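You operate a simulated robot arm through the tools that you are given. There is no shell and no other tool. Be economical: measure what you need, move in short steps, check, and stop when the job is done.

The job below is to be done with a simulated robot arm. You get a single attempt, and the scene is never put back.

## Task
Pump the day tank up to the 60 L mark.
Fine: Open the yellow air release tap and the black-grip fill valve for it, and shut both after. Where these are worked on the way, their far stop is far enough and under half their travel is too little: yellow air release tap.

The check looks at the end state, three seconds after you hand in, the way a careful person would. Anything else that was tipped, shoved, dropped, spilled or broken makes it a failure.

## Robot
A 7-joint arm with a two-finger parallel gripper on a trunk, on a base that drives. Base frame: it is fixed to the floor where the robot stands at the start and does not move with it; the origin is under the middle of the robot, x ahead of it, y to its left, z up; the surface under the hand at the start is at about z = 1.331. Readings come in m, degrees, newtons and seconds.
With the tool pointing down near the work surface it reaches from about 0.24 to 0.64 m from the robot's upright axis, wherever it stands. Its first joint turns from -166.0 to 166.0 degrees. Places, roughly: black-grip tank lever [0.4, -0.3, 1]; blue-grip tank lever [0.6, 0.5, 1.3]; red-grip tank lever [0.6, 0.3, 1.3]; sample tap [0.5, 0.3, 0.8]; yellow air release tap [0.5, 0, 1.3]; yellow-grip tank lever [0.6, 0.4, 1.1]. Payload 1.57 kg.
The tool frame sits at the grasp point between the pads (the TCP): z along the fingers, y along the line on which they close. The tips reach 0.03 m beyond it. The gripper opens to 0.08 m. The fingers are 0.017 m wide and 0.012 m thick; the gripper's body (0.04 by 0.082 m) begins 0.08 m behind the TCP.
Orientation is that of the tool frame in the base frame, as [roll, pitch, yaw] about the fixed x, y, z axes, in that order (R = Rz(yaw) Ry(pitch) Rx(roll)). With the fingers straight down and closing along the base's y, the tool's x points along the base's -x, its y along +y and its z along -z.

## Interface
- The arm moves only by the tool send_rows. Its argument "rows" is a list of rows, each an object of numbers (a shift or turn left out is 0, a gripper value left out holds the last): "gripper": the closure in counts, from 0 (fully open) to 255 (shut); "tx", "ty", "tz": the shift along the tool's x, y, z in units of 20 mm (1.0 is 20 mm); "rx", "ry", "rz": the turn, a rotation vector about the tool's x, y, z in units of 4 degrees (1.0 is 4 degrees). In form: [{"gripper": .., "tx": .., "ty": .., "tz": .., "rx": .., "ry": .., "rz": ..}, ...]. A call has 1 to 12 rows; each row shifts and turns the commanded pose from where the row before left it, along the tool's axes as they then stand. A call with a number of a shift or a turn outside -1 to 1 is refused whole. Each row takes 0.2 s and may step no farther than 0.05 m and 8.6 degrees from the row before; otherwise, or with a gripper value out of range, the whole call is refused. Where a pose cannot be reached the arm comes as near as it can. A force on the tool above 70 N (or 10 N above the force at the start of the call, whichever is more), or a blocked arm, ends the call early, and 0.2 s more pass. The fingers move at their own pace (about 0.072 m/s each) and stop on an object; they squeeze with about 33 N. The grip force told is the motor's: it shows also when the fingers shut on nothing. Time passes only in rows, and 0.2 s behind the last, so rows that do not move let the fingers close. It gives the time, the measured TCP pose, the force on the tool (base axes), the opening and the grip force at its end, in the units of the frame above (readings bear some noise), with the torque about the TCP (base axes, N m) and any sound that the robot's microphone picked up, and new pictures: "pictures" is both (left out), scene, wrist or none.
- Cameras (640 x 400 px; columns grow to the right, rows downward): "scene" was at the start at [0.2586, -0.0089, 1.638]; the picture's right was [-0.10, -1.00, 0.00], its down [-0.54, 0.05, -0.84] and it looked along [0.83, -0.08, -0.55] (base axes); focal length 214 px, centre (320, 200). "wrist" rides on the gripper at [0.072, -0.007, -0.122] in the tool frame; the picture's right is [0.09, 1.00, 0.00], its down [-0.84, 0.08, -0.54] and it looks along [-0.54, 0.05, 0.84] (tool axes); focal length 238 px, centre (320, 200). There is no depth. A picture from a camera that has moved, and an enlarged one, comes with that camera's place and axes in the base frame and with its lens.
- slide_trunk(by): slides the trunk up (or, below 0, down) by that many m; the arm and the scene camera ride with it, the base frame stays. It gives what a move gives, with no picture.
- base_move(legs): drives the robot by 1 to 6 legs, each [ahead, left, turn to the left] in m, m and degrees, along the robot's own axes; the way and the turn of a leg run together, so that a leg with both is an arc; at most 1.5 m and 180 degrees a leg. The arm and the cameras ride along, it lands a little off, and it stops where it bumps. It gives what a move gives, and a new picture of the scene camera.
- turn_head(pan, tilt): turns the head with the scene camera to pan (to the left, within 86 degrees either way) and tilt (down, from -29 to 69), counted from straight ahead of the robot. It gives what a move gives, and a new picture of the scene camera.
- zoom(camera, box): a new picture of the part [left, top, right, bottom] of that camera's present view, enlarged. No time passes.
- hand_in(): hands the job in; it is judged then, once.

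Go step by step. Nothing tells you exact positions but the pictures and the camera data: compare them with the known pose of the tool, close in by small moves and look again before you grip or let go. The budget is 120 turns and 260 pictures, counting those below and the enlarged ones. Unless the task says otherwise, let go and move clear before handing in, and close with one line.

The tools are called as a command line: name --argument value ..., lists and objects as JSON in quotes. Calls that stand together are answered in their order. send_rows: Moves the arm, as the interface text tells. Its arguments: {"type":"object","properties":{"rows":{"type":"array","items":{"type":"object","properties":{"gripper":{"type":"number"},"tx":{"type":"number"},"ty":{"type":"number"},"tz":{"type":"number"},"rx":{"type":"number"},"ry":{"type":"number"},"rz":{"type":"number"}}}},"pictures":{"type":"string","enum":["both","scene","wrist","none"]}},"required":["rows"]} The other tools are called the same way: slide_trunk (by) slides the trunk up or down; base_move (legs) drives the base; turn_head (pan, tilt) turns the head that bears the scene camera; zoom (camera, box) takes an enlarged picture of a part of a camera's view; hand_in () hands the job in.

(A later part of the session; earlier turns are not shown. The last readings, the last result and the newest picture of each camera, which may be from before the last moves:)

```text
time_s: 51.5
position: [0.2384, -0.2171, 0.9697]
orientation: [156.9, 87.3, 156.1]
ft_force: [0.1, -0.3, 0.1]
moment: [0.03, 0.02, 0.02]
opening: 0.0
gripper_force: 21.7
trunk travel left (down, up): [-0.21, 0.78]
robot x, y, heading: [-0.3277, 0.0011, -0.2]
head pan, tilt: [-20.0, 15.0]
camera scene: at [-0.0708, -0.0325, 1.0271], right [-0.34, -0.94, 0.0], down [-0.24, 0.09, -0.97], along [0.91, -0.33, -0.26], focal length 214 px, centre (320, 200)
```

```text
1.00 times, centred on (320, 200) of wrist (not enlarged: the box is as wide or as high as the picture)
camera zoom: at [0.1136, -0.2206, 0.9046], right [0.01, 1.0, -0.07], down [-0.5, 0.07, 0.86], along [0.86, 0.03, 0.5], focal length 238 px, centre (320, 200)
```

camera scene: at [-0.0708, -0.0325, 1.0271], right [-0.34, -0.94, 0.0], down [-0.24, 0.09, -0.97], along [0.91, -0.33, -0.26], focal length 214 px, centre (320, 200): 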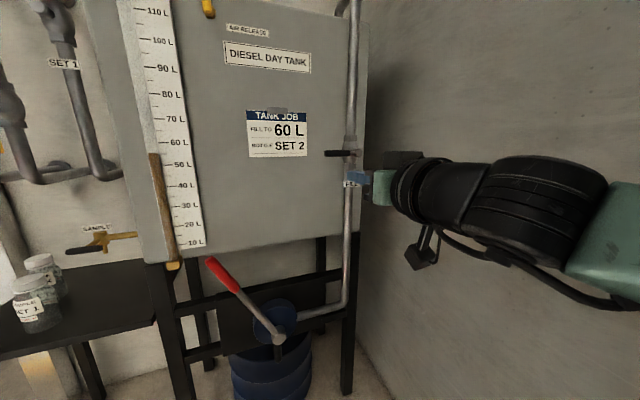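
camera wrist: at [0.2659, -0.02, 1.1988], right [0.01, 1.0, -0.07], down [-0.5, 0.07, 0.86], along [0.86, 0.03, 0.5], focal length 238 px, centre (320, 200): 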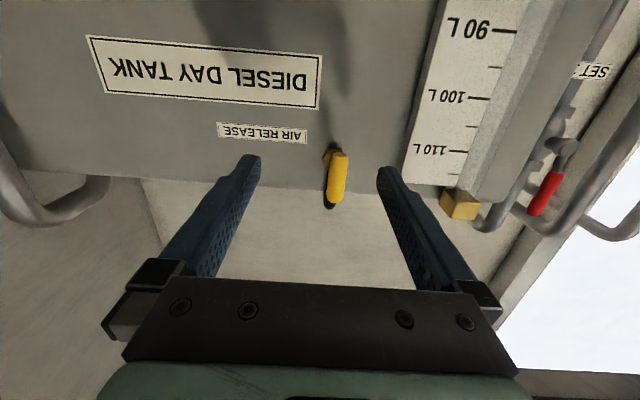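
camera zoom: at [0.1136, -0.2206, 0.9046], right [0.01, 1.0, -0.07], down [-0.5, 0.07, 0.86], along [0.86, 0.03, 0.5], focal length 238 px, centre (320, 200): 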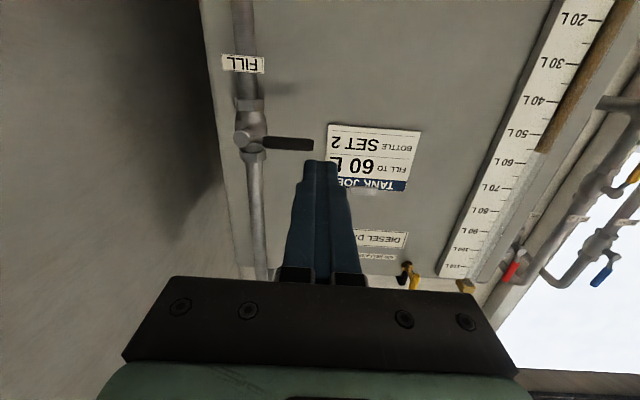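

The view is clear; current level reads about 55 L. I drive forward with the closed fingers below the black grip.

base_move --legs '[[0.165, 0, 0]]'

send_rows --rows '[{"ty": -1}, {"ty": -0.5}]'

```text
time_s: 53.0
position: [0.4, -0.2188, 0.971]
orientation: [156.9, 87.2, 155.9]
ft_force: [-0.4, 1.1, 0.9]
moment: [0.01, 0.02, 0.04]
opening: 0.0003
gripper_force: 21.0
trunk travel left (down, up): [-0.21, 0.78]
robot x, y, heading: [-0.1627, 0.0004, -0.1]
head pan, tilt: [-20.0, 15.0]
camera scene: at [0.0915, -0.0343, 1.0272], right [-0.35, -0.94, 0.0], down [-0.24, 0.09, -0.97], along [0.91, -0.34, -0.26], focal length 214 px, centre (320, 200)
```

scene: 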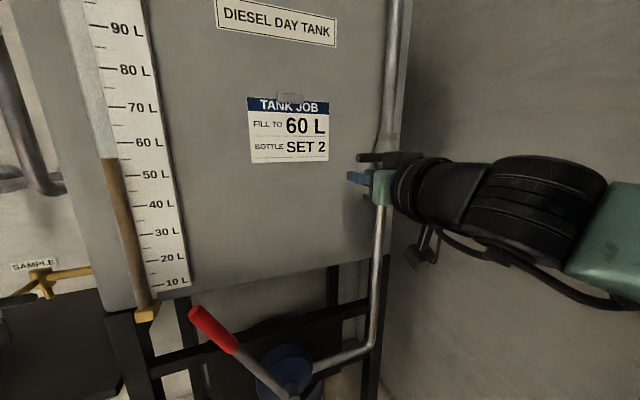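

```text
time_s: 53.6
position: [0.3991, -0.2489, 0.97]
orientation: [156.9, 87.2, 155.8]
ft_force: [1.0, -0.1, -0.9]
moment: [0.0, 0.0, 0.0]
opening: 0.0
gripper_force: 20.9
trunk travel left (down, up): [-0.21, 0.78]
robot x, y, heading: [-0.1678, 0.0011, -0.6]
head pan, tilt: [-20.0, 15.0]
camera scene: at [0.0915, -0.0343, 1.0272], right [-0.35, -0.94, 0.0], down [-0.24, 0.09, -0.97], along [0.91, -0.34, -0.26], focal length 214 px, centre (320, 200)
camera wrist: at [0.2757, -0.2528, 0.9042], right [0.01, 1.0, -0.07], down [-0.5, 0.07, 0.86], along [0.86, 0.02, 0.5], focal length 238 px, centre (320, 200)
```

scene: 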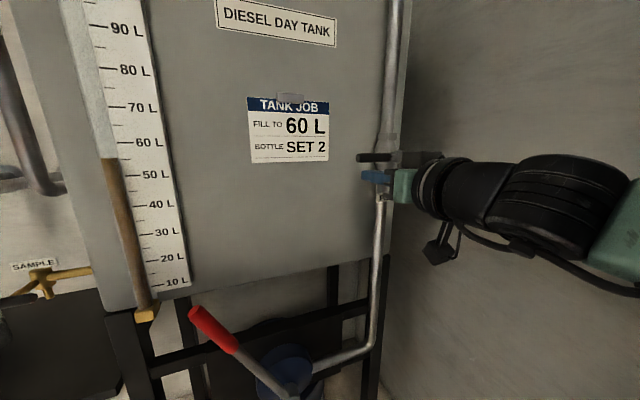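
wrist: 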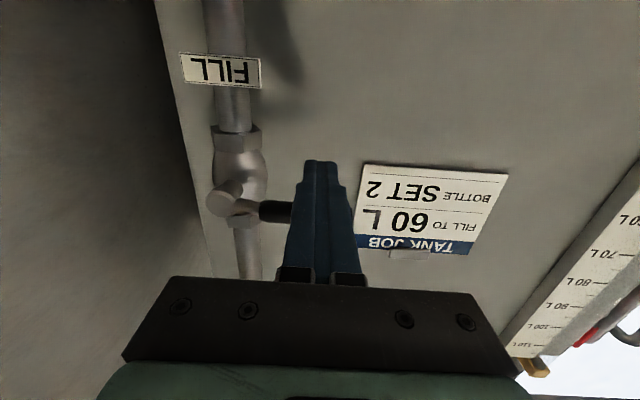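

Fingers are directly beneath the grip. Push up gently.

send_rows --rows '[{"tx": -0.5}, {"tx": -0.5}, {"tx": -0.5}]'

```text
time_s: 54.4
position: [0.3995, -0.2501, 1.0012]
orientation: [156.9, 87.2, 155.9]
ft_force: [1.1, 1.8, -2.0]
moment: [0.03, 0.05, 0.05]
opening: 0.0002
gripper_force: 21.8
trunk travel left (down, up): [-0.21, 0.78]
robot x, y, heading: [-0.1705, 0.0011, -0.2]
head pan, tilt: [-20.0, 15.0]
camera scene: at [0.0917, -0.0342, 1.027], right [-0.35, -0.94, 0.0], down [-0.24, 0.09, -0.97], along [0.91, -0.34, -0.26], focal length 214 px, centre (320, 200)
camera wrist: at [0.2758, -0.2535, 0.9346], right [0.02, 1.0, -0.07], down [-0.5, 0.07, 0.86], along [0.86, 0.02, 0.5], focal length 238 px, centre (320, 200)
```

scene: 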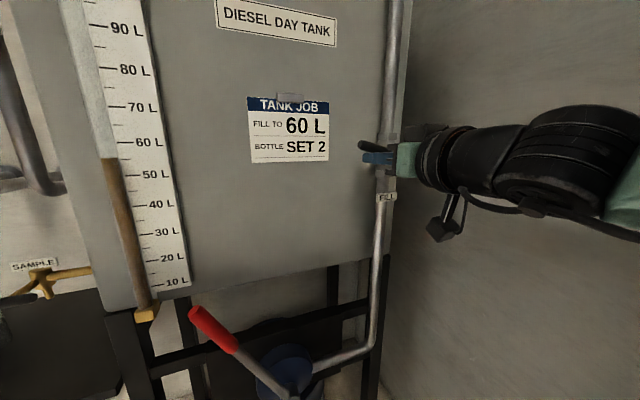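
wrist: 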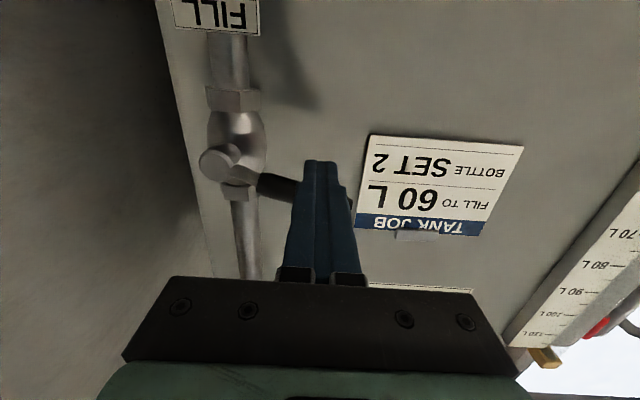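

The lever turns upward easily. Follow the arc to vertical.

send_rows --rows '[{"tx": -0.8}, {"tx": -0.75, "ty": -0.1}, {"tx": -0.6, "ty": -0.45}, {"tx": -0.5, "ty": -0.5}, {"tx": -0.3, "ty": -0.5}, {"tx": -0.25, "ty": -0.6}]'

```text
time_s: 55.5
position: [0.4117, -0.2365, 0.9717]
orientation: [176.9, 79.1, -179.5]
ft_force: [0.4, -0.8, 0.4]
moment: [0.0, 0.02, 0.04]
opening: 0.0
gripper_force: 21.4
trunk travel left (down, up): [-0.21, 0.78]
robot x, y, heading: [-0.1674, -0.0002, -0.4]
head pan, tilt: [-20.0, 15.0]
stopped in row 5: the arm was blocked; the commanded pose is now the measured one
camera scene: at [0.0915, -0.0342, 1.0272], right [-0.35, -0.94, 0.0], down [-0.24, 0.09, -0.97], along [0.91, -0.34, -0.26], focal length 214 px, centre (320, 200)
camera wrist: at [0.2789, -0.2514, 0.925], right [-0.08, 0.99, -0.08], down [-0.38, 0.05, 0.93], along [0.92, 0.1, 0.37], focal length 238 px, centre (320, 200)
```

scene: 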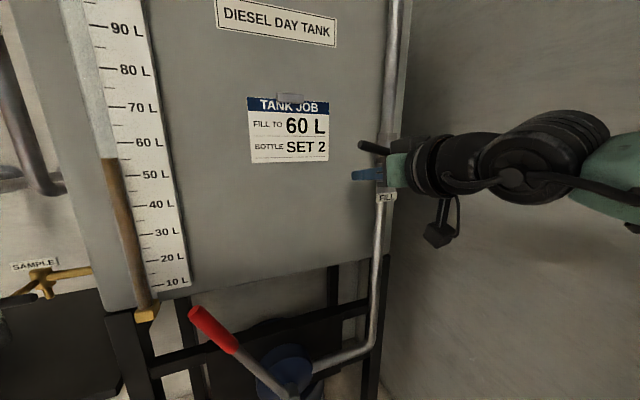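
wrist: 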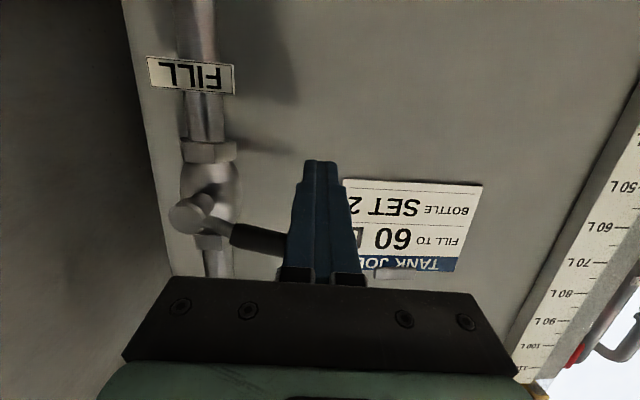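

The arm got blocked (perhaps the elbow near the right wall) and dropped back; the lever is about 20° up. I look at the elbow before continuing.

turn_head --pan -75 --tilt 15

```text
time_s: 56.8
position: [0.4106, -0.2368, 0.9707]
orientation: [177.1, 79.0, -179.4]
ft_force: [-0.5, -0.2, 0.4]
moment: [0.0, -0.01, -0.02]
opening: 0.0
gripper_force: 21.0
trunk travel left (down, up): [-0.21, 0.78]
robot x, y, heading: [-0.1671, -0.0004, -0.5]
head pan, tilt: [-75.0, 15.0]
camera scene: at [0.0276, -0.0921, 1.0272], right [-0.97, -0.25, 0.0], down [-0.07, 0.25, -0.97], along [0.24, -0.93, -0.26], focal length 214 px, centre (320, 200)
```

scene: 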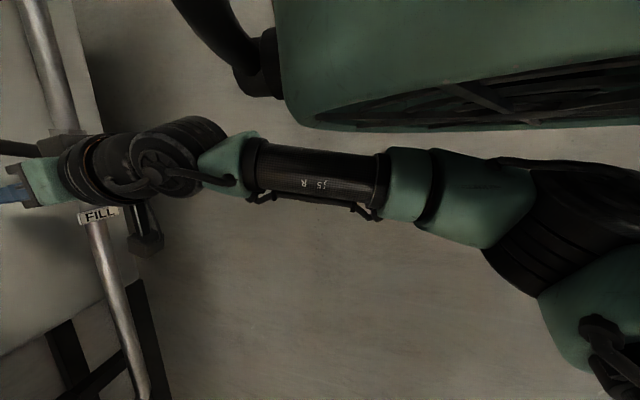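

The elbow is close to the right wall, so I will use the trunk and small base shifts instead: shift right 2.5 cm, then raise the trunk.

base_move --legs '[[0, -0.024, 0]]'

slide_trunk --by 0.05

zoom --camera "wrist" --box '[0, 0, 640, 400]'

```text
time_s: 57.6
position: [0.4107, -0.2598, 0.972]
orientation: [177.1, 79.0, -179.4]
ft_force: [-0.2, 0.8, 0.1]
moment: [-0.05, -0.02, -0.01]
opening: 0.0
gripper_force: 21.1
trunk travel left (down, up): [-0.21, 0.78]
robot x, y, heading: [-0.1655, -0.0294, -0.1]
head pan, tilt: [-75.0, 15.0]
camera scene: at [0.0274, -0.1163, 1.0272], right [-0.97, -0.25, 0.0], down [-0.07, 0.25, -0.97], along [0.24, -0.93, -0.26], focal length 214 px, centre (320, 200)
```

scene: 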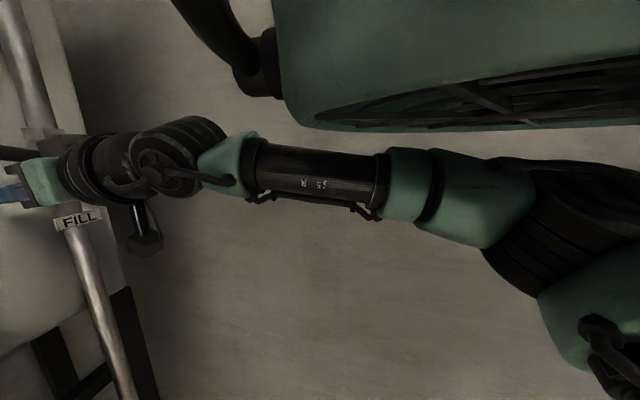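

```text
time_s: 58.5
position: [0.4102, -0.2613, 1.0214]
orientation: [177.1, 79.1, -179.3]
ft_force: [-0.5, 0.6, -0.2]
moment: [0.0, -0.01, 0.02]
opening: 0.0
gripper_force: 21.5
trunk travel left (down, up): [-0.26, 0.73]
robot x, y, heading: [-0.1662, -0.0247, -0.2]
head pan, tilt: [-75.0, 15.0]
```

```text
1.00 times, centred on (320, 200) of wrist (not enlarged: the box is as wide or as high as the picture)
camera zoom: at [0.2789, -0.2755, 0.9752], right [-0.08, 0.99, -0.08], down [-0.38, 0.05, 0.93], along [0.92, 0.1, 0.37], focal length 238 px, centre (320, 200)
```

zoom: 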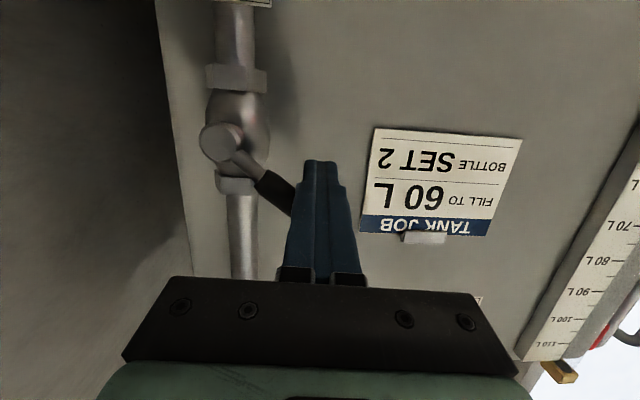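

Working: about 42°. Raise further, then shift right.

slide_trunk --by 0.034

base_move --legs '[[0, -0.032, 0]]'

zoom --camera "wrist" --box '[0, 0, 640, 400]'

```text
time_s: 59.3
position: [0.4109, -0.2607, 1.0561]
orientation: [177.0, 78.9, -179.5]
ft_force: [0.7, 1.1, 0.1]
moment: [-0.02, 0.0, -0.01]
opening: 0.0001
gripper_force: 21.2
trunk travel left (down, up): [-0.294, 0.696]
robot x, y, heading: [-0.1682, -0.0266, -0.5]
head pan, tilt: [-75.0, 15.0]
```

```text
time_s: 60.1
position: [0.4111, -0.2938, 1.0549]
orientation: [177.1, 78.9, -179.4]
ft_force: [-1.0, 0.4, 0.3]
moment: [0.02, -0.03, 0.0]
opening: 0.0001
gripper_force: 20.9
trunk travel left (down, up): [-0.294, 0.696]
robot x, y, heading: [-0.1637, -0.055, -0.3]
head pan, tilt: [-75.0, 15.0]
camera scene: at [0.0271, -0.1488, 1.1111], right [-0.97, -0.25, 0.0], down [-0.07, 0.25, -0.97], along [0.24, -0.93, -0.26], focal length 214 px, centre (320, 200)
```

scene: 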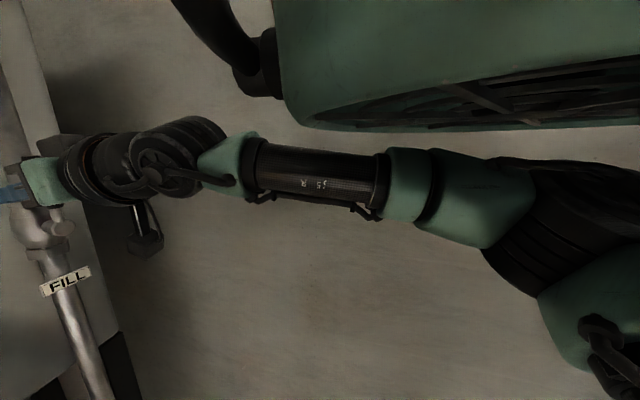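

```text
1.00 times, centred on (320, 200) of wrist (not enlarged: the box is as wide or as high as the picture)
camera zoom: at [0.2785, -0.308, 1.0089], right [-0.08, 0.99, -0.08], down [-0.38, 0.05, 0.93], along [0.92, 0.1, 0.37], focal length 238 px, centre (320, 200)
```

zoom: 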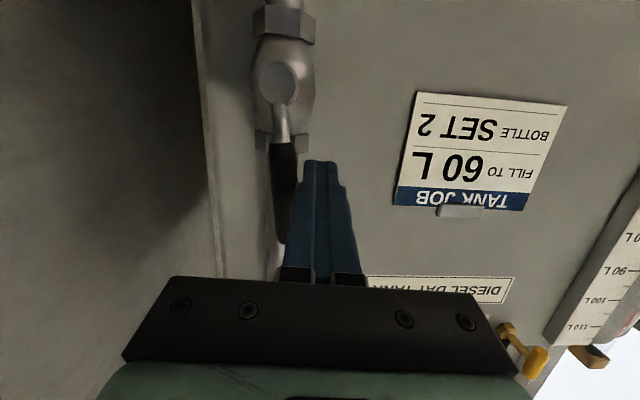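

The lever is vertical along the pipe. One tiny extra push to the stop, then back off.

base_move --legs '[[0, -0.007, 0]]'

zoom --camera "wrist" --box '[180, 0, 420, 280]'

base_move --legs '[[0, 0.015, 0], [-0.25, 0, 0], [0, 0.1, 0]]'

turn_head --pan -10 --tilt 15

```text
time_s: 60.8
position: [0.4095, -0.3012, 1.0552]
orientation: [177.1, 79.0, -179.4]
ft_force: [-0.6, -0.1, 0.2]
moment: [0.03, -0.02, 0.0]
opening: 0.0
gripper_force: 21.3
trunk travel left (down, up): [-0.294, 0.696]
robot x, y, heading: [-0.1664, -0.0686, -0.4]
head pan, tilt: [-75.0, 15.0]
camera scene: at [0.027, -0.1557, 1.1111], right [-0.97, -0.25, 0.0], down [-0.07, 0.25, -0.97], along [0.24, -0.93, -0.26], focal length 214 px, centre (320, 200)
```

scene: 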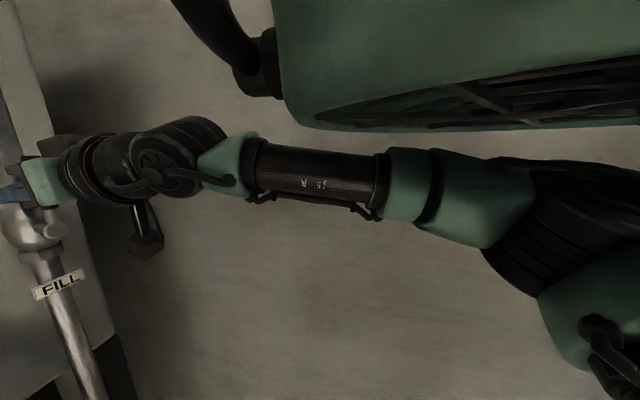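

```text
1.43 times, centred on (300, 140) of wrist
camera zoom: at [0.2784, -0.3152, 1.0089], right [-0.08, 0.99, -0.08], down [-0.37, 0.05, 0.93], along [0.92, 0.1, 0.37], focal length 340 px, centre (349, 286)
```

zoom: 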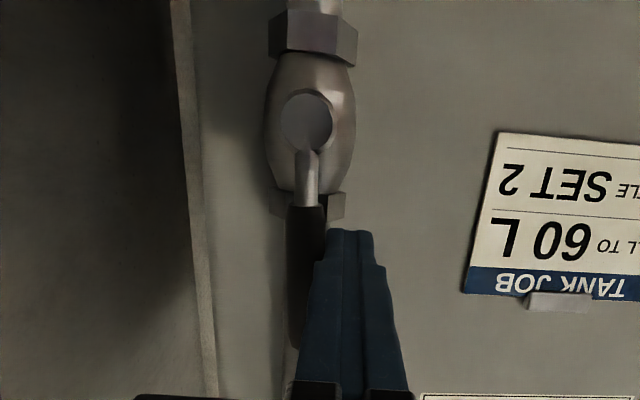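

```text
time_s: 63.8
position: [0.1617, -0.1806, 1.0557]
orientation: [177.2, 79.0, -179.0]
ft_force: [-0.3, 0.2, -0.2]
moment: [0.02, 0.01, -0.03]
opening: 0.0001
gripper_force: 21.0
trunk travel left (down, up): [-0.294, 0.696]
robot x, y, heading: [-0.4163, 0.0539, -0.2]
head pan, tilt: [-75.0, 15.0]
camera scene: at [-0.2237, -0.0387, 1.1112], right [-0.97, -0.26, 0.0], down [-0.07, 0.25, -0.97], along [0.25, -0.93, -0.26], focal length 214 px, centre (320, 200)
```

scene: 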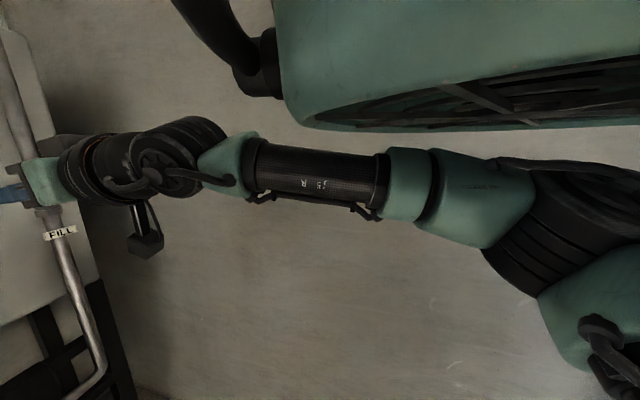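

```text
time_s: 65.2
position: [0.1611, -0.1808, 1.055]
orientation: [177.1, 78.9, -179.2]
ft_force: [0.3, -0.2, 0.0]
moment: [0.0, 0.02, -0.01]
opening: 0.0
gripper_force: 21.3
trunk travel left (down, up): [-0.294, 0.696]
robot x, y, heading: [-0.4169, 0.0539, -0.1]
head pan, tilt: [-10.0, 15.0]
camera scene: at [-0.1559, 0.035, 1.1112], right [-0.17, -0.98, 0.0], down [-0.25, 0.05, -0.97], along [0.95, -0.17, -0.26], focal length 214 px, centre (320, 200)
```

scene: 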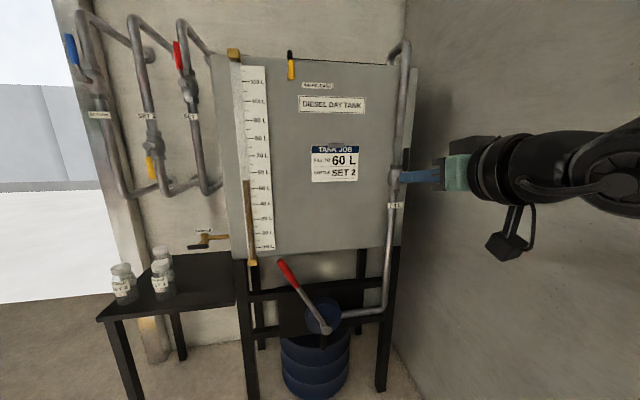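

Both valves open. Lower the trunk near its bottom and open the gripper, then view the pump lever.

slide_trunk --by -0.29

send_rows --rows '[{"gripper": 0, "ty": 1}, {"ty": 1}, {"ty": 1}, {"ty": 1}, {"ty": 1}, {"ty": 1}, {"ty": 1}, {"ty": 1}]' --pictures "both"

```text
time_s: 68.3
position: [0.1631, -0.1785, 0.8659]
orientation: [178.3, 77.7, -177.8]
ft_force: [-0.2, 1.0, -0.4]
moment: [-0.02, -0.01, 0.04]
opening: 0.0001
gripper_force: 21.3
trunk travel left (down, up): [-0.113, 0.877]
robot x, y, heading: [-0.4224, 0.0516, 0.0]
head pan, tilt: [-10.0, 15.0]
stopped: the arm was blocked; the commanded pose is now the measured one
```

```text
time_s: 70.1
position: [0.1531, -0.0214, 0.8625]
orientation: [176.6, 77.3, -179.9]
ft_force: [0.3, -0.7, 0.2]
moment: [-0.01, -0.03, -0.01]
opening: 0.08
gripper_force: 0.1
trunk travel left (down, up): [-0.113, 0.877]
robot x, y, heading: [-0.4291, 0.0484, 0.0]
head pan, tilt: [-10.0, 15.0]
camera scene: at [-0.1531, 0.0374, 0.9266], right [-0.17, -0.98, 0.01], down [-0.27, 0.04, -0.96], along [0.95, -0.17, -0.28], focal length 214 px, centre (320, 200)
camera wrist: at [0.0202, -0.0374, 0.8201], right [-0.08, 0.99, -0.08], down [-0.35, 0.04, 0.94], along [0.93, 0.1, 0.34], focal length 238 px, centre (320, 200)
```

scene: 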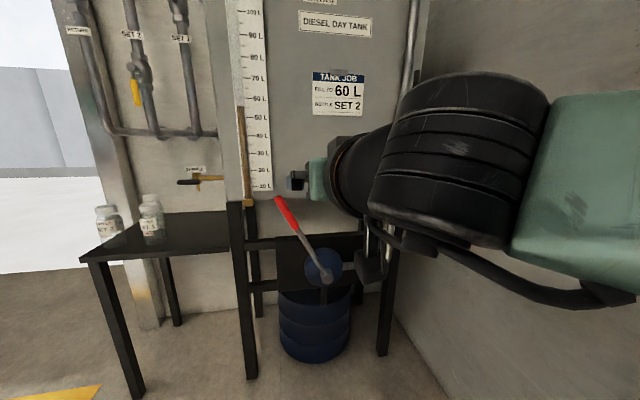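
wrist: 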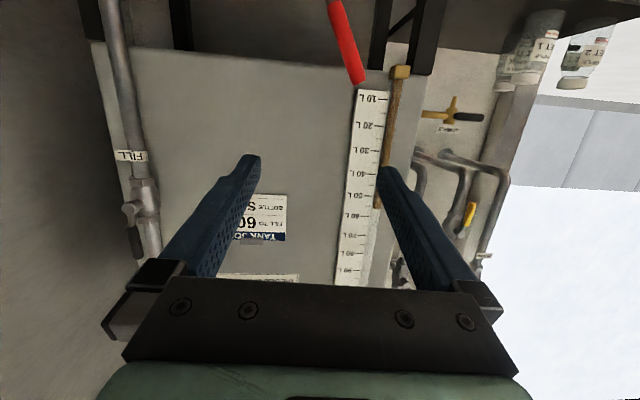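

The trunk was blocked by the arm itself, with 0.11 m left. I pitch the tool downwards about 32° so the wrist is higher, which is fine for straddling the lever, and then lower.

send_rows --rows '[{"ry": 1}, {"ry": 1}, {"ry": 1}, {"ry": 1}, {"ry": 1}, {"ry": 1}, {"ry": 1}, {"ry": 1}]' --pictures "none"

slide_trunk --by -0.1

turn_head --pan -10 --tilt 20

zoom --camera "wrist" --box '[0, 0, 640, 400]'

```text
time_s: 70.9
position: [0.1211, 0.011, 0.7994]
orientation: [173.4, 60.7, -176.1]
ft_force: [1.1, 0.2, 0.7]
moment: [0.0, -0.06, 0.0]
opening: 0.08
gripper_force: 0.0
trunk travel left (down, up): [-0.113, 0.877]
robot x, y, heading: [-0.4275, 0.0498, 0.2]
head pan, tilt: [-10.0, 15.0]
stopped in row 4: the arm was blocked; the commanded pose is now the measured one
```

```text
time_s: 72.4
position: [0.1213, 0.0104, 0.7957]
orientation: [173.6, 60.5, -176.0]
ft_force: [1.0, -0.2, -1.6]
moment: [0.02, -0.04, 0.1]
opening: 0.08
gripper_force: 0.1
trunk travel left (down, up): [-0.111, 0.879]
robot x, y, heading: [-0.4286, 0.051, 0.2]
head pan, tilt: [-10.0, 15.0]
stopped: the arm was blocked; the commanded pose is now the measured one
```

```text
time_s: 73.1
position: [0.12, 0.0092, 0.7991]
orientation: [173.4, 60.7, -176.2]
ft_force: [-0.3, 0.1, 0.1]
moment: [-0.01, -0.08, -0.02]
opening: 0.0799
gripper_force: 0.1
trunk travel left (down, up): [-0.111, 0.879]
robot x, y, heading: [-0.4315, 0.0487, -0.2]
head pan, tilt: [-10.0, 20.0]
camera scene: at [-0.1561, 0.037, 0.9192], right [-0.17, -0.98, 0.01], down [-0.35, 0.05, -0.93], along [0.92, -0.16, -0.36], focal length 214 px, centre (320, 200)
```

scene: 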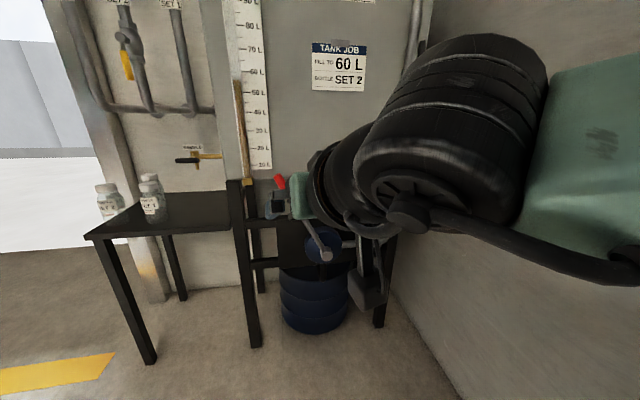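

```text
1.00 times, centred on (320, 200) of wrist (not enlarged: the box is as wide or as high as the picture)
camera zoom: at [-0.0178, -0.0215, 0.7956], right [-0.21, 0.98, -0.02], down [-0.07, 0.01, 1.0], along [0.98, 0.21, 0.06], focal length 238 px, centre (320, 200)
```

zoom: 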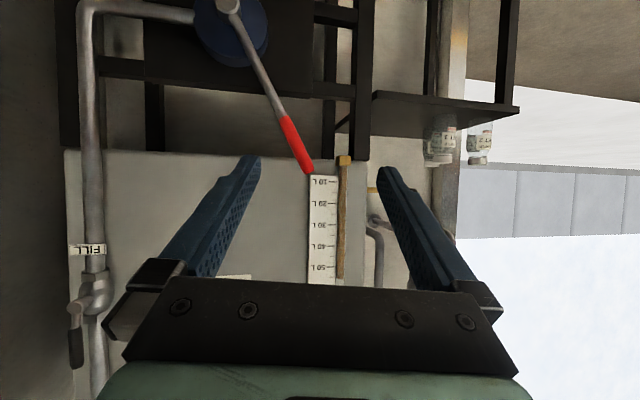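

Something holds the arm; I look down at the elbow.

turn_head --pan -60 --tilt 50

```text
time_s: 74.3
position: [0.1189, 0.0089, 0.8005]
orientation: [173.3, 60.7, -176.1]
ft_force: [-0.2, 1.0, -1.5]
moment: [0.0, -0.14, -0.08]
opening: 0.0798
gripper_force: 0.1
trunk travel left (down, up): [-0.111, 0.879]
robot x, y, heading: [-0.4255, 0.0483, 0.3]
head pan, tilt: [-60.0, 50.0]
camera scene: at [-0.2111, -0.0144, 0.876], right [-0.86, -0.5, 0.02], down [-0.39, 0.66, -0.64], along [0.31, -0.56, -0.77], focal length 214 px, centre (320, 200)
```

scene: 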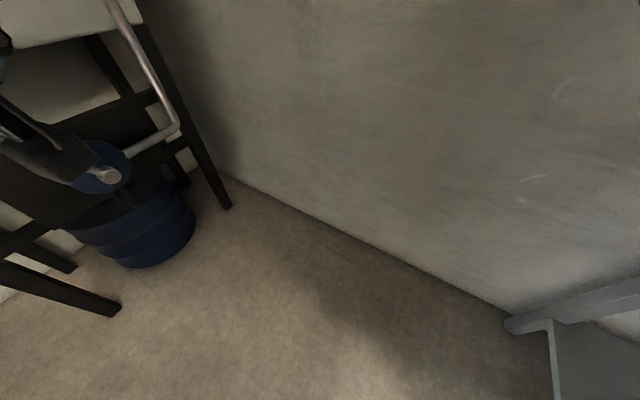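

turn_head --pan -86 --tilt 10

turn_head --pan -40 --tilt 10

```text
time_s: 75.3
position: [0.1189, 0.0097, 0.802]
orientation: [173.3, 60.9, -176.3]
ft_force: [1.9, -0.6, -2.4]
moment: [0.06, -0.16, 0.08]
opening: 0.08
gripper_force: 0.0
trunk travel left (down, up): [-0.111, 0.879]
robot x, y, heading: [-0.4286, 0.0489, 0.0]
head pan, tilt: [-85.9, 10.0]
camera scene: at [-0.2423, -0.0402, 0.9386], right [-1.0, -0.07, 0.02], down [-0.03, 0.17, -0.99], along [0.07, -0.98, -0.17], focal length 214 px, centre (320, 200)
```

scene: 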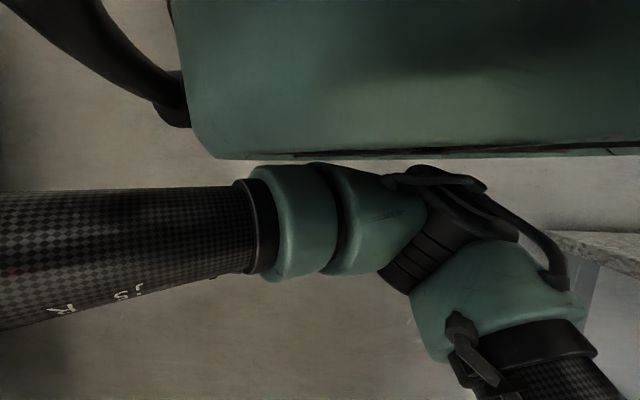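

```text
time_s: 76.5
position: [0.1183, 0.0083, 0.8014]
orientation: [173.4, 60.7, -176.2]
ft_force: [-0.4, 0.7, 0.1]
moment: [-0.04, 0.07, -0.04]
opening: 0.0801
gripper_force: 0.1
trunk travel left (down, up): [-0.111, 0.879]
robot x, y, heading: [-0.4257, 0.0473, -0.1]
head pan, tilt: [-40.0, 10.0]
camera scene: at [-0.1779, -0.0072, 0.9376], right [-0.64, -0.77, 0.01], down [-0.15, 0.11, -0.98], along [0.75, -0.63, -0.18], focal length 214 px, centre (320, 200)
```

scene: 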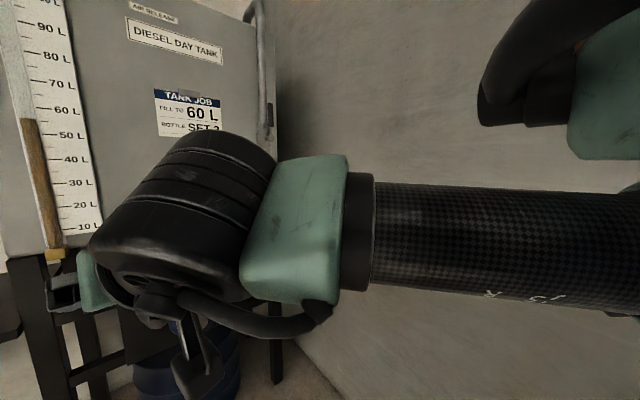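

The robot seems slightly tilted by the contact. I raise the trunk a little, drive forward away from the rear table, and try lowering again.

slide_trunk --by 0.06

base_move --legs '[[0.15, 0, 0]]'

slide_trunk --by -0.1

```text
time_s: 77.5
position: [0.1103, 0.0069, 0.8646]
orientation: [172.8, 61.7, -176.6]
ft_force: [0.4, 0.8, -1.0]
moment: [-0.04, 0.01, 0.02]
opening: 0.0798
gripper_force: 0.1
trunk travel left (down, up): [-0.171, 0.819]
robot x, y, heading: [-0.4285, 0.0465, -0.0]
head pan, tilt: [-40.0, 10.0]
```

```text
time_s: 78.8
position: [0.2584, 0.0075, 0.8643]
orientation: [172.9, 61.6, -176.4]
ft_force: [-0.6, 0.7, -0.1]
moment: [-0.05, -0.04, -0.01]
opening: 0.0798
gripper_force: 0.0
trunk travel left (down, up): [-0.171, 0.819]
robot x, y, heading: [-0.2808, 0.0523, 0.0]
head pan, tilt: [-40.0, 10.0]
camera scene: at [-0.0403, -0.0093, 0.9966], right [-0.64, -0.77, 0.0], down [-0.13, 0.11, -0.98], along [0.76, -0.63, -0.17], focal length 214 px, centre (320, 200)
```

scene: 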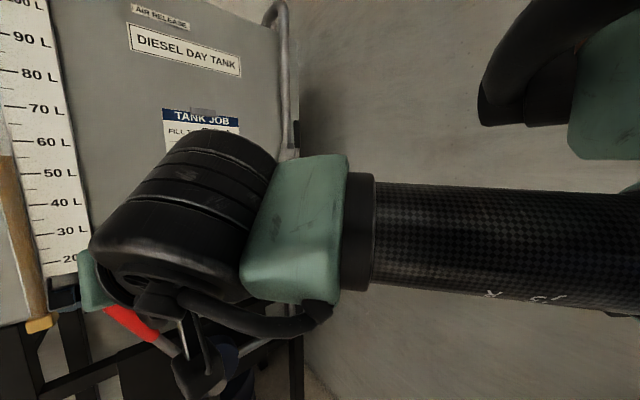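

```text
time_s: 80.2
position: [0.2588, 0.0077, 0.7642]
orientation: [172.9, 61.7, -176.6]
ft_force: [-0.5, 0.9, 0.1]
moment: [-0.01, 0.04, -0.03]
opening: 0.0804
gripper_force: 0.1
trunk travel left (down, up): [-0.071, 0.919]
robot x, y, heading: [-0.2826, 0.0496, 0.4]
head pan, tilt: [-40.0, 10.0]
```

Free now — the rear table was the obstacle. Lower a bit more, centre on the lever and look before advancing.

slide_trunk --by -0.05

send_rows --rows '[{"ty": 1}]' --pictures "wrist"

turn_head --pan 10 --tilt 20

```text
time_s: 81.1
position: [0.2578, 0.0072, 0.7138]
orientation: [173.0, 61.7, -176.5]
ft_force: [-0.5, -0.2, 0.1]
moment: [0.0, 0.03, -0.01]
opening: 0.0802
gripper_force: 0.1
trunk travel left (down, up): [-0.021, 0.969]
robot x, y, heading: [-0.2831, 0.049, 0.0]
head pan, tilt: [-40.0, 10.0]
```

```text
time_s: 81.5
position: [0.2557, 0.0217, 0.7141]
orientation: [170.5, 61.4, -179.1]
ft_force: [-0.8, 0.2, 0.2]
moment: [-0.03, 0.01, 0.0]
opening: 0.0801
gripper_force: 0.1
trunk travel left (down, up): [-0.021, 0.969]
robot x, y, heading: [-0.2792, 0.0503, 0.4]
head pan, tilt: [-40.0, 10.0]
camera wrist: at [0.1174, -0.0079, 0.7082], right [-0.2, 0.98, 0.0], down [-0.08, -0.01, 1.0], along [0.98, 0.2, 0.08], focal length 238 px, centre (320, 200)
```

wrist: 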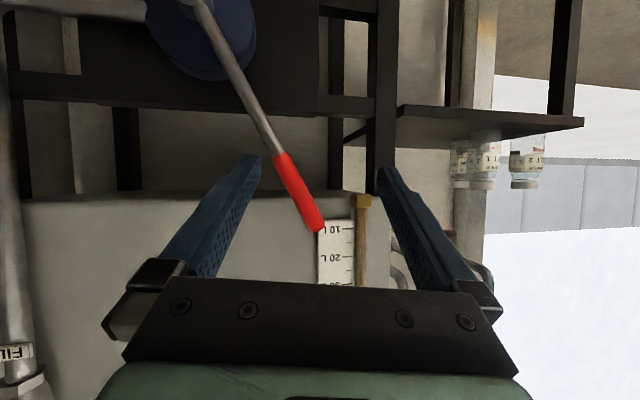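

```text
time_s: 82.7
position: [0.255, 0.0231, 0.7143]
orientation: [170.6, 61.6, -178.8]
ft_force: [0.0, 0.1, -0.1]
moment: [0.02, 0.04, 0.03]
opening: 0.0797
gripper_force: 0.0
trunk travel left (down, up): [-0.021, 0.969]
robot x, y, heading: [-0.2817, 0.0513, 0.1]
head pan, tilt: [10.0, 20.0]
camera scene: at [-0.02, 0.0666, 0.8303], right [0.18, -0.98, 0.0], down [-0.34, -0.06, -0.94], along [0.93, 0.17, -0.34], focal length 214 px, centre (320, 200)
```

scene: 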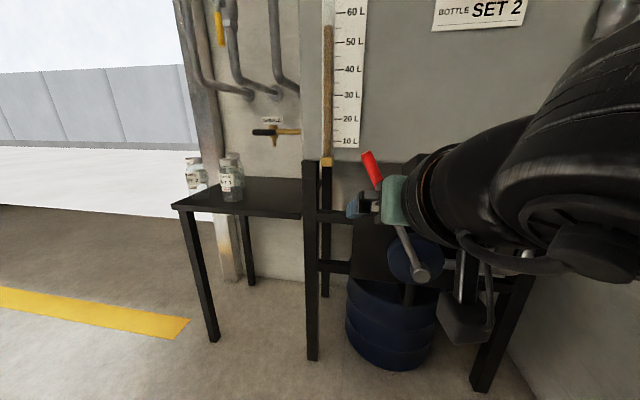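

Lever grip at about (0.45, 0.03, 0.72). Advance 0.175 m straddling it.

send_rows --rows '[{"ty": 0.4}]' --pictures "none"

base_move --legs '[[0.175, 0, 0]]'

zoom --camera "wrist" --box '[0, 0, 640, 400]'

```text
time_s: 83.0
position: [0.2523, 0.0275, 0.7141]
orientation: [169.7, 61.4, 180.0]
ft_force: [0.0, 0.7, 0.6]
moment: [-0.01, -0.01, 0.01]
opening: 0.0797
gripper_force: 0.1
trunk travel left (down, up): [-0.021, 0.969]
robot x, y, heading: [-0.2804, 0.047, 0.0]
head pan, tilt: [10.0, 20.0]
```

```text
time_s: 84.5
position: [0.4316, 0.0292, 0.7142]
orientation: [169.8, 61.5, -179.6]
ft_force: [0.5, 0.3, -0.5]
moment: [0.0, 0.0, -0.02]
opening: 0.0798
gripper_force: 0.0
trunk travel left (down, up): [-0.021, 0.969]
robot x, y, heading: [-0.1038, 0.049, -0.2]
head pan, tilt: [10.0, 20.0]
camera scene: at [0.1568, 0.067, 0.8303], right [0.18, -0.98, 0.0], down [-0.34, -0.06, -0.94], along [0.93, 0.17, -0.34], focal length 214 px, centre (320, 200)
```

scene: 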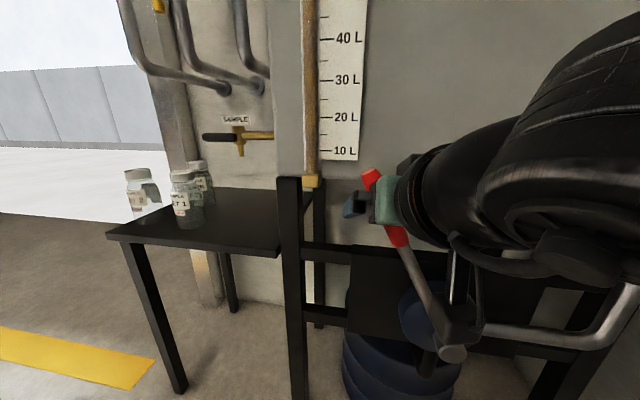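

```text
1.00 times, centred on (320, 200) of wrist (not enlarged: the box is as wide or as high as the picture)
camera zoom: at [0.2923, -0.0002, 0.7082], right [-0.2, 0.98, 0.0], down [-0.08, -0.02, 1.0], along [0.98, 0.2, 0.08], focal length 238 px, centre (320, 200)
```

zoom: 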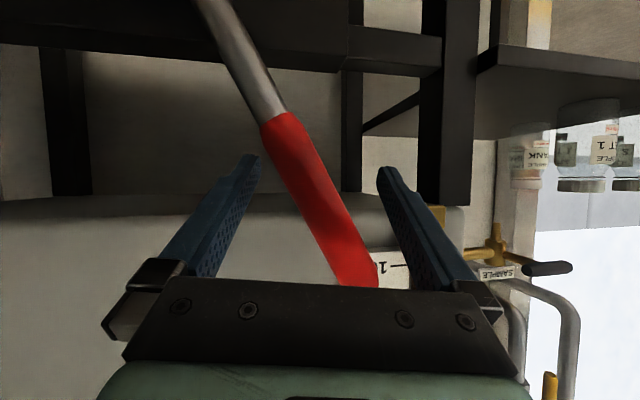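

The lever is between the fingers, near the tips. I go 1.5 cm deeper, narrow the gap and aim the head at the scale for a reference reading.

base_move --legs '[[0.015, 0, 0]]'

turn_head --pan 10 --tilt -15

send_rows --rows '[{"gripper": 80}, {}]' --pictures "wrist"

```text
time_s: 85.3
position: [0.4448, 0.029, 0.7138]
orientation: [169.7, 61.4, -179.9]
ft_force: [0.9, -0.2, -0.1]
moment: [-0.04, 0.01, -0.02]
opening: 0.08
gripper_force: 0.0
trunk travel left (down, up): [-0.021, 0.969]
robot x, y, heading: [-0.0872, 0.0479, 0.3]
head pan, tilt: [10.0, 20.0]
camera scene: at [0.172, 0.0671, 0.8303], right [0.18, -0.98, 0.0], down [-0.34, -0.06, -0.94], along [0.93, 0.17, -0.34], focal length 214 px, centre (320, 200)
```

scene: 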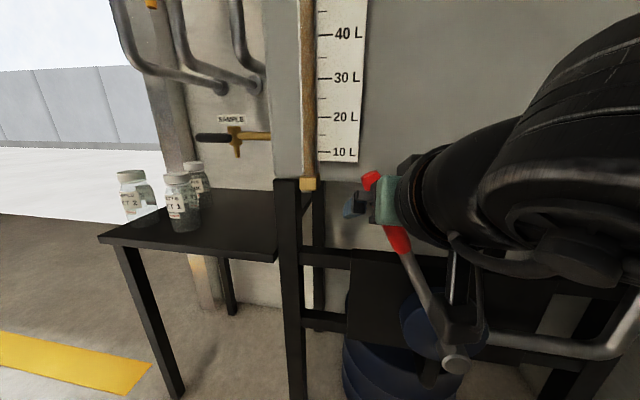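

```text
time_s: 86.3
position: [0.4448, 0.0295, 0.7134]
orientation: [169.6, 61.4, -179.8]
ft_force: [0.0, 0.2, 0.3]
moment: [-0.03, 0.0, 0.01]
opening: 0.0801
gripper_force: 0.0
trunk travel left (down, up): [-0.021, 0.969]
robot x, y, heading: [-0.092, 0.0523, 0.1]
head pan, tilt: [10.0, -15.0]
camera scene: at [0.1596, 0.0649, 0.8849], right [0.18, -0.98, 0.0], down [0.25, 0.05, -0.97], along [0.95, 0.17, 0.26], focal length 214 px, centre (320, 200)
```

scene: 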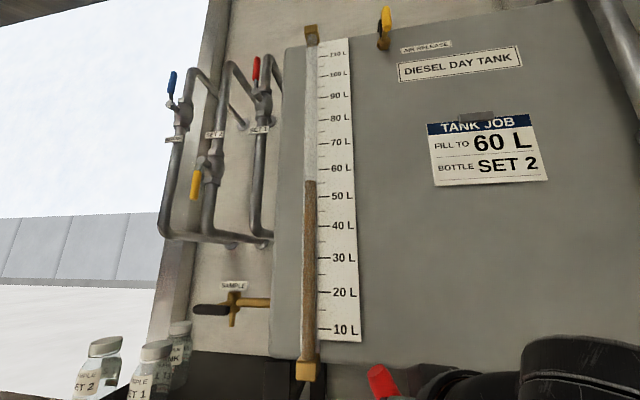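

```text
time_s: 86.9
position: [0.4453, 0.0286, 0.7143]
orientation: [169.6, 61.4, -179.9]
ft_force: [-0.7, -0.2, 0.8]
moment: [-0.01, 0.0, -0.02]
opening: 0.0548
gripper_force: 0.1
trunk travel left (down, up): [-0.021, 0.969]
robot x, y, heading: [-0.0879, 0.0487, -0.1]
head pan, tilt: [10.0, -15.0]
camera wrist: at [0.3075, -0.0003, 0.7079], right [-0.2, 0.98, 0.01], down [-0.08, -0.02, 1.0], along [0.98, 0.2, 0.08], focal length 238 px, centre (320, 200)
```

wrist: 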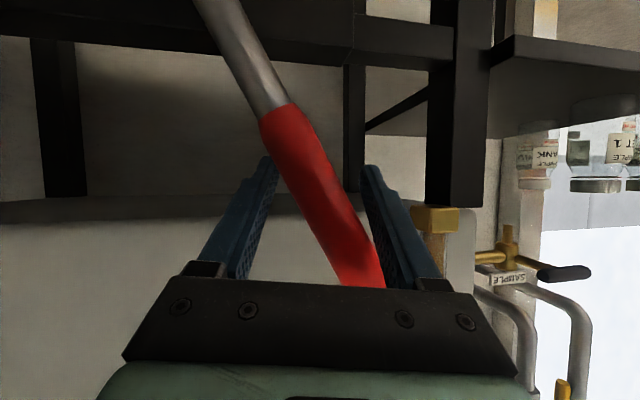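

Good reference view: level about 55 L. Start a gentle stroke to the right.

zoom --camera "scene" --box '[280, 90, 380, 270]'

send_rows --rows '[{"ty": -1, "tz": -0.1}, {"ty": -1, "tz": -0.1}, {"ty": -1, "tz": -0.1}, {"ty": -1, "tz": -0.1}]' --pictures "wrist"

```text
2.22 times, centred on (330, 180) of scene
camera zoom: at [0.1595, 0.0649, 0.885], right [0.18, -0.98, 0.0], down [0.25, 0.05, -0.97], along [0.95, 0.17, 0.26], focal length 477 px, centre (298, 244)
```

zoom: 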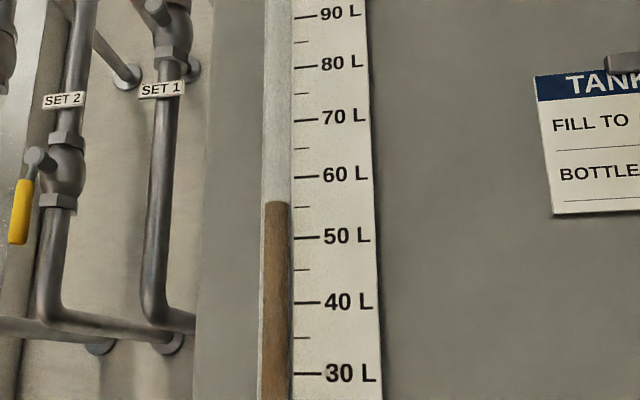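

```text
time_s: 87.9
position: [0.4509, -0.0521, 0.7108]
orientation: [169.8, 61.4, -179.7]
ft_force: [-3.3, 5.3, -0.5]
moment: [-0.13, -0.09, -0.08]
opening: 0.0601
gripper_force: 2.7
trunk travel left (down, up): [-0.021, 0.969]
robot x, y, heading: [-0.0877, 0.0489, 0.1]
head pan, tilt: [10.0, -15.0]
camera wrist: at [0.3136, -0.0802, 0.7054], right [-0.2, 0.98, 0.0], down [-0.08, -0.02, 1.0], along [0.98, 0.2, 0.08], focal length 238 px, centre (320, 200)
```

wrist: 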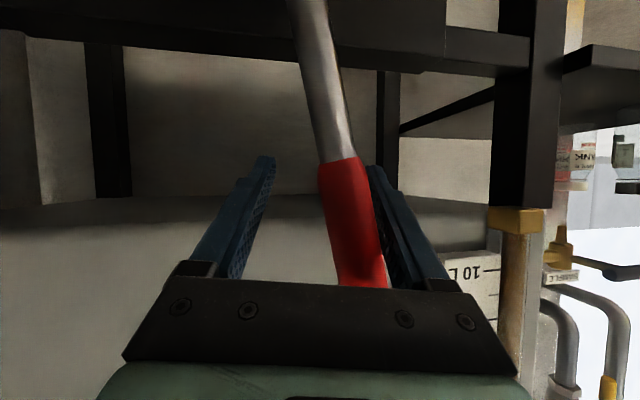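

The lever moves easily. Continue the stroke to the right.

send_rows --rows '[{"ty": -1, "tz": -0.1}, {"ty": -1, "tz": -0.1}, {"ty": -1, "tz": -0.1}, {"ty": -1, "tz": -0.1}]' --pictures "both"

```text
time_s: 88.9
position: [0.4568, -0.1313, 0.7064]
orientation: [169.7, 61.3, -179.8]
ft_force: [-3.0, 6.2, 0.7]
moment: [-0.03, -0.05, -0.12]
opening: 0.0605
gripper_force: 2.9
trunk travel left (down, up): [-0.021, 0.969]
robot x, y, heading: [-0.091, 0.0514, 0.1]
head pan, tilt: [10.0, -15.0]
camera scene: at [0.1594, 0.0651, 0.885], right [0.18, -0.98, 0.0], down [0.26, 0.05, -0.97], along [0.95, 0.17, 0.26], focal length 214 px, centre (320, 200)
camera wrist: at [0.32, -0.1609, 0.7005], right [-0.2, 0.98, 0.0], down [-0.08, -0.02, 1.0], along [0.98, 0.2, 0.08], focal length 238 px, centre (320, 200)
```

scene: 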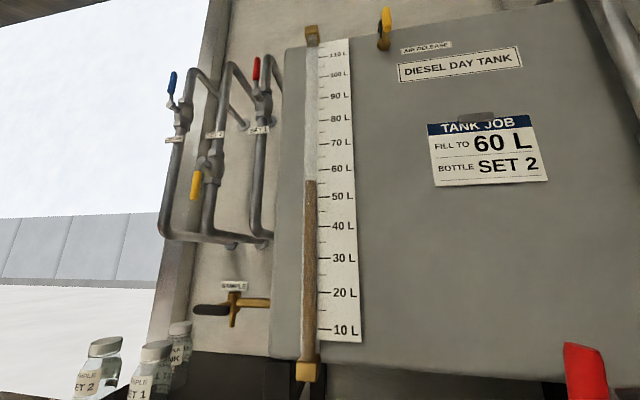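
wrist: 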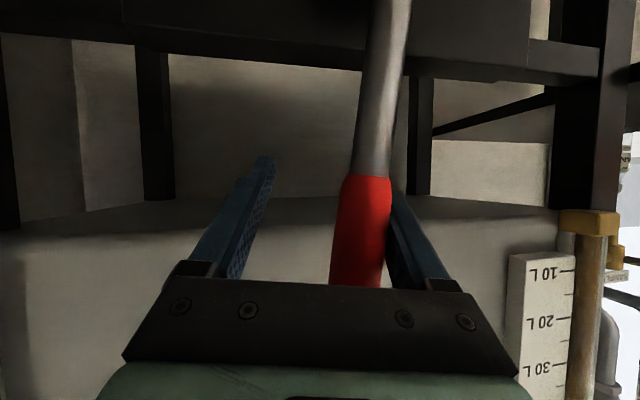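

send_rows --rows '[{"ty": -1, "tz": -0.15}, {"ty": -1, "tz": -0.15}, {"ty": -1, "tz": -0.15}, {"ty": -1, "tz": -0.15}]' --pictures "both"

zoom --camera "scene" --box '[280, 90, 380, 270]'

```text
time_s: 89.9
position: [0.4586, -0.1711, 0.7082]
orientation: [169.5, 61.5, 180.0]
ft_force: [-0.3, 3.0, 0.3]
moment: [-0.06, -0.02, -0.07]
opening: 0.0572
gripper_force: 1.3
out of reach, approached as far as the arm can: row 3, 4
trunk travel left (down, up): [-0.021, 0.969]
robot x, y, heading: [-0.0901, 0.0497, 0.1]
head pan, tilt: [10.0, -15.0]
camera scene: at [0.1595, 0.0649, 0.885], right [0.18, -0.98, 0.0], down [0.25, 0.05, -0.97], along [0.95, 0.17, 0.26], focal length 214 px, centre (320, 200)
camera wrist: at [0.3198, -0.2012, 0.7009], right [-0.2, 0.98, 0.01], down [-0.08, -0.02, 1.0], along [0.98, 0.2, 0.08], focal length 238 px, centre (320, 200)
```

scene: 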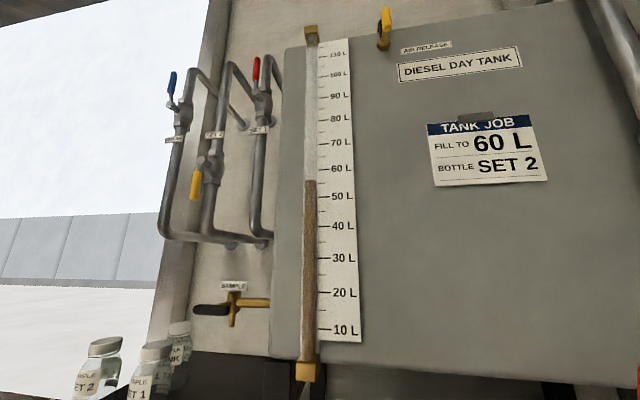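
wrist: 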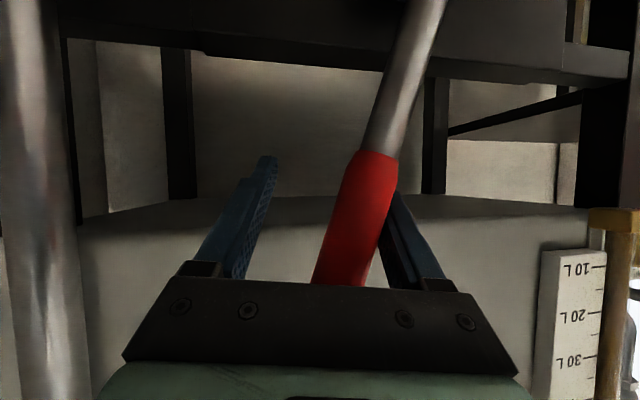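

```text
2.22 times, centred on (330, 180) of scene
camera zoom: at [0.1595, 0.0649, 0.885], right [0.18, -0.98, 0.0], down [0.25, 0.05, -0.97], along [0.95, 0.17, 0.26], focal length 477 px, centre (298, 244)
```

zoom: 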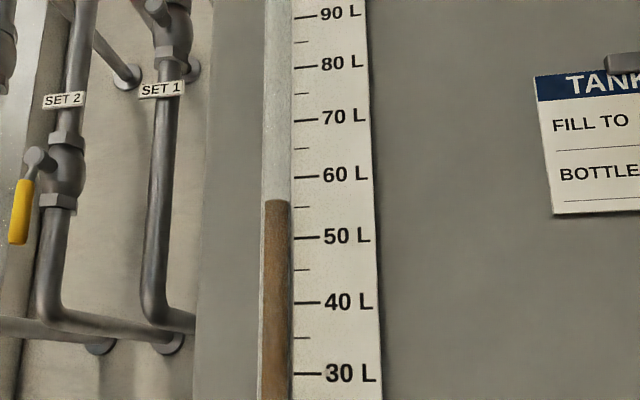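

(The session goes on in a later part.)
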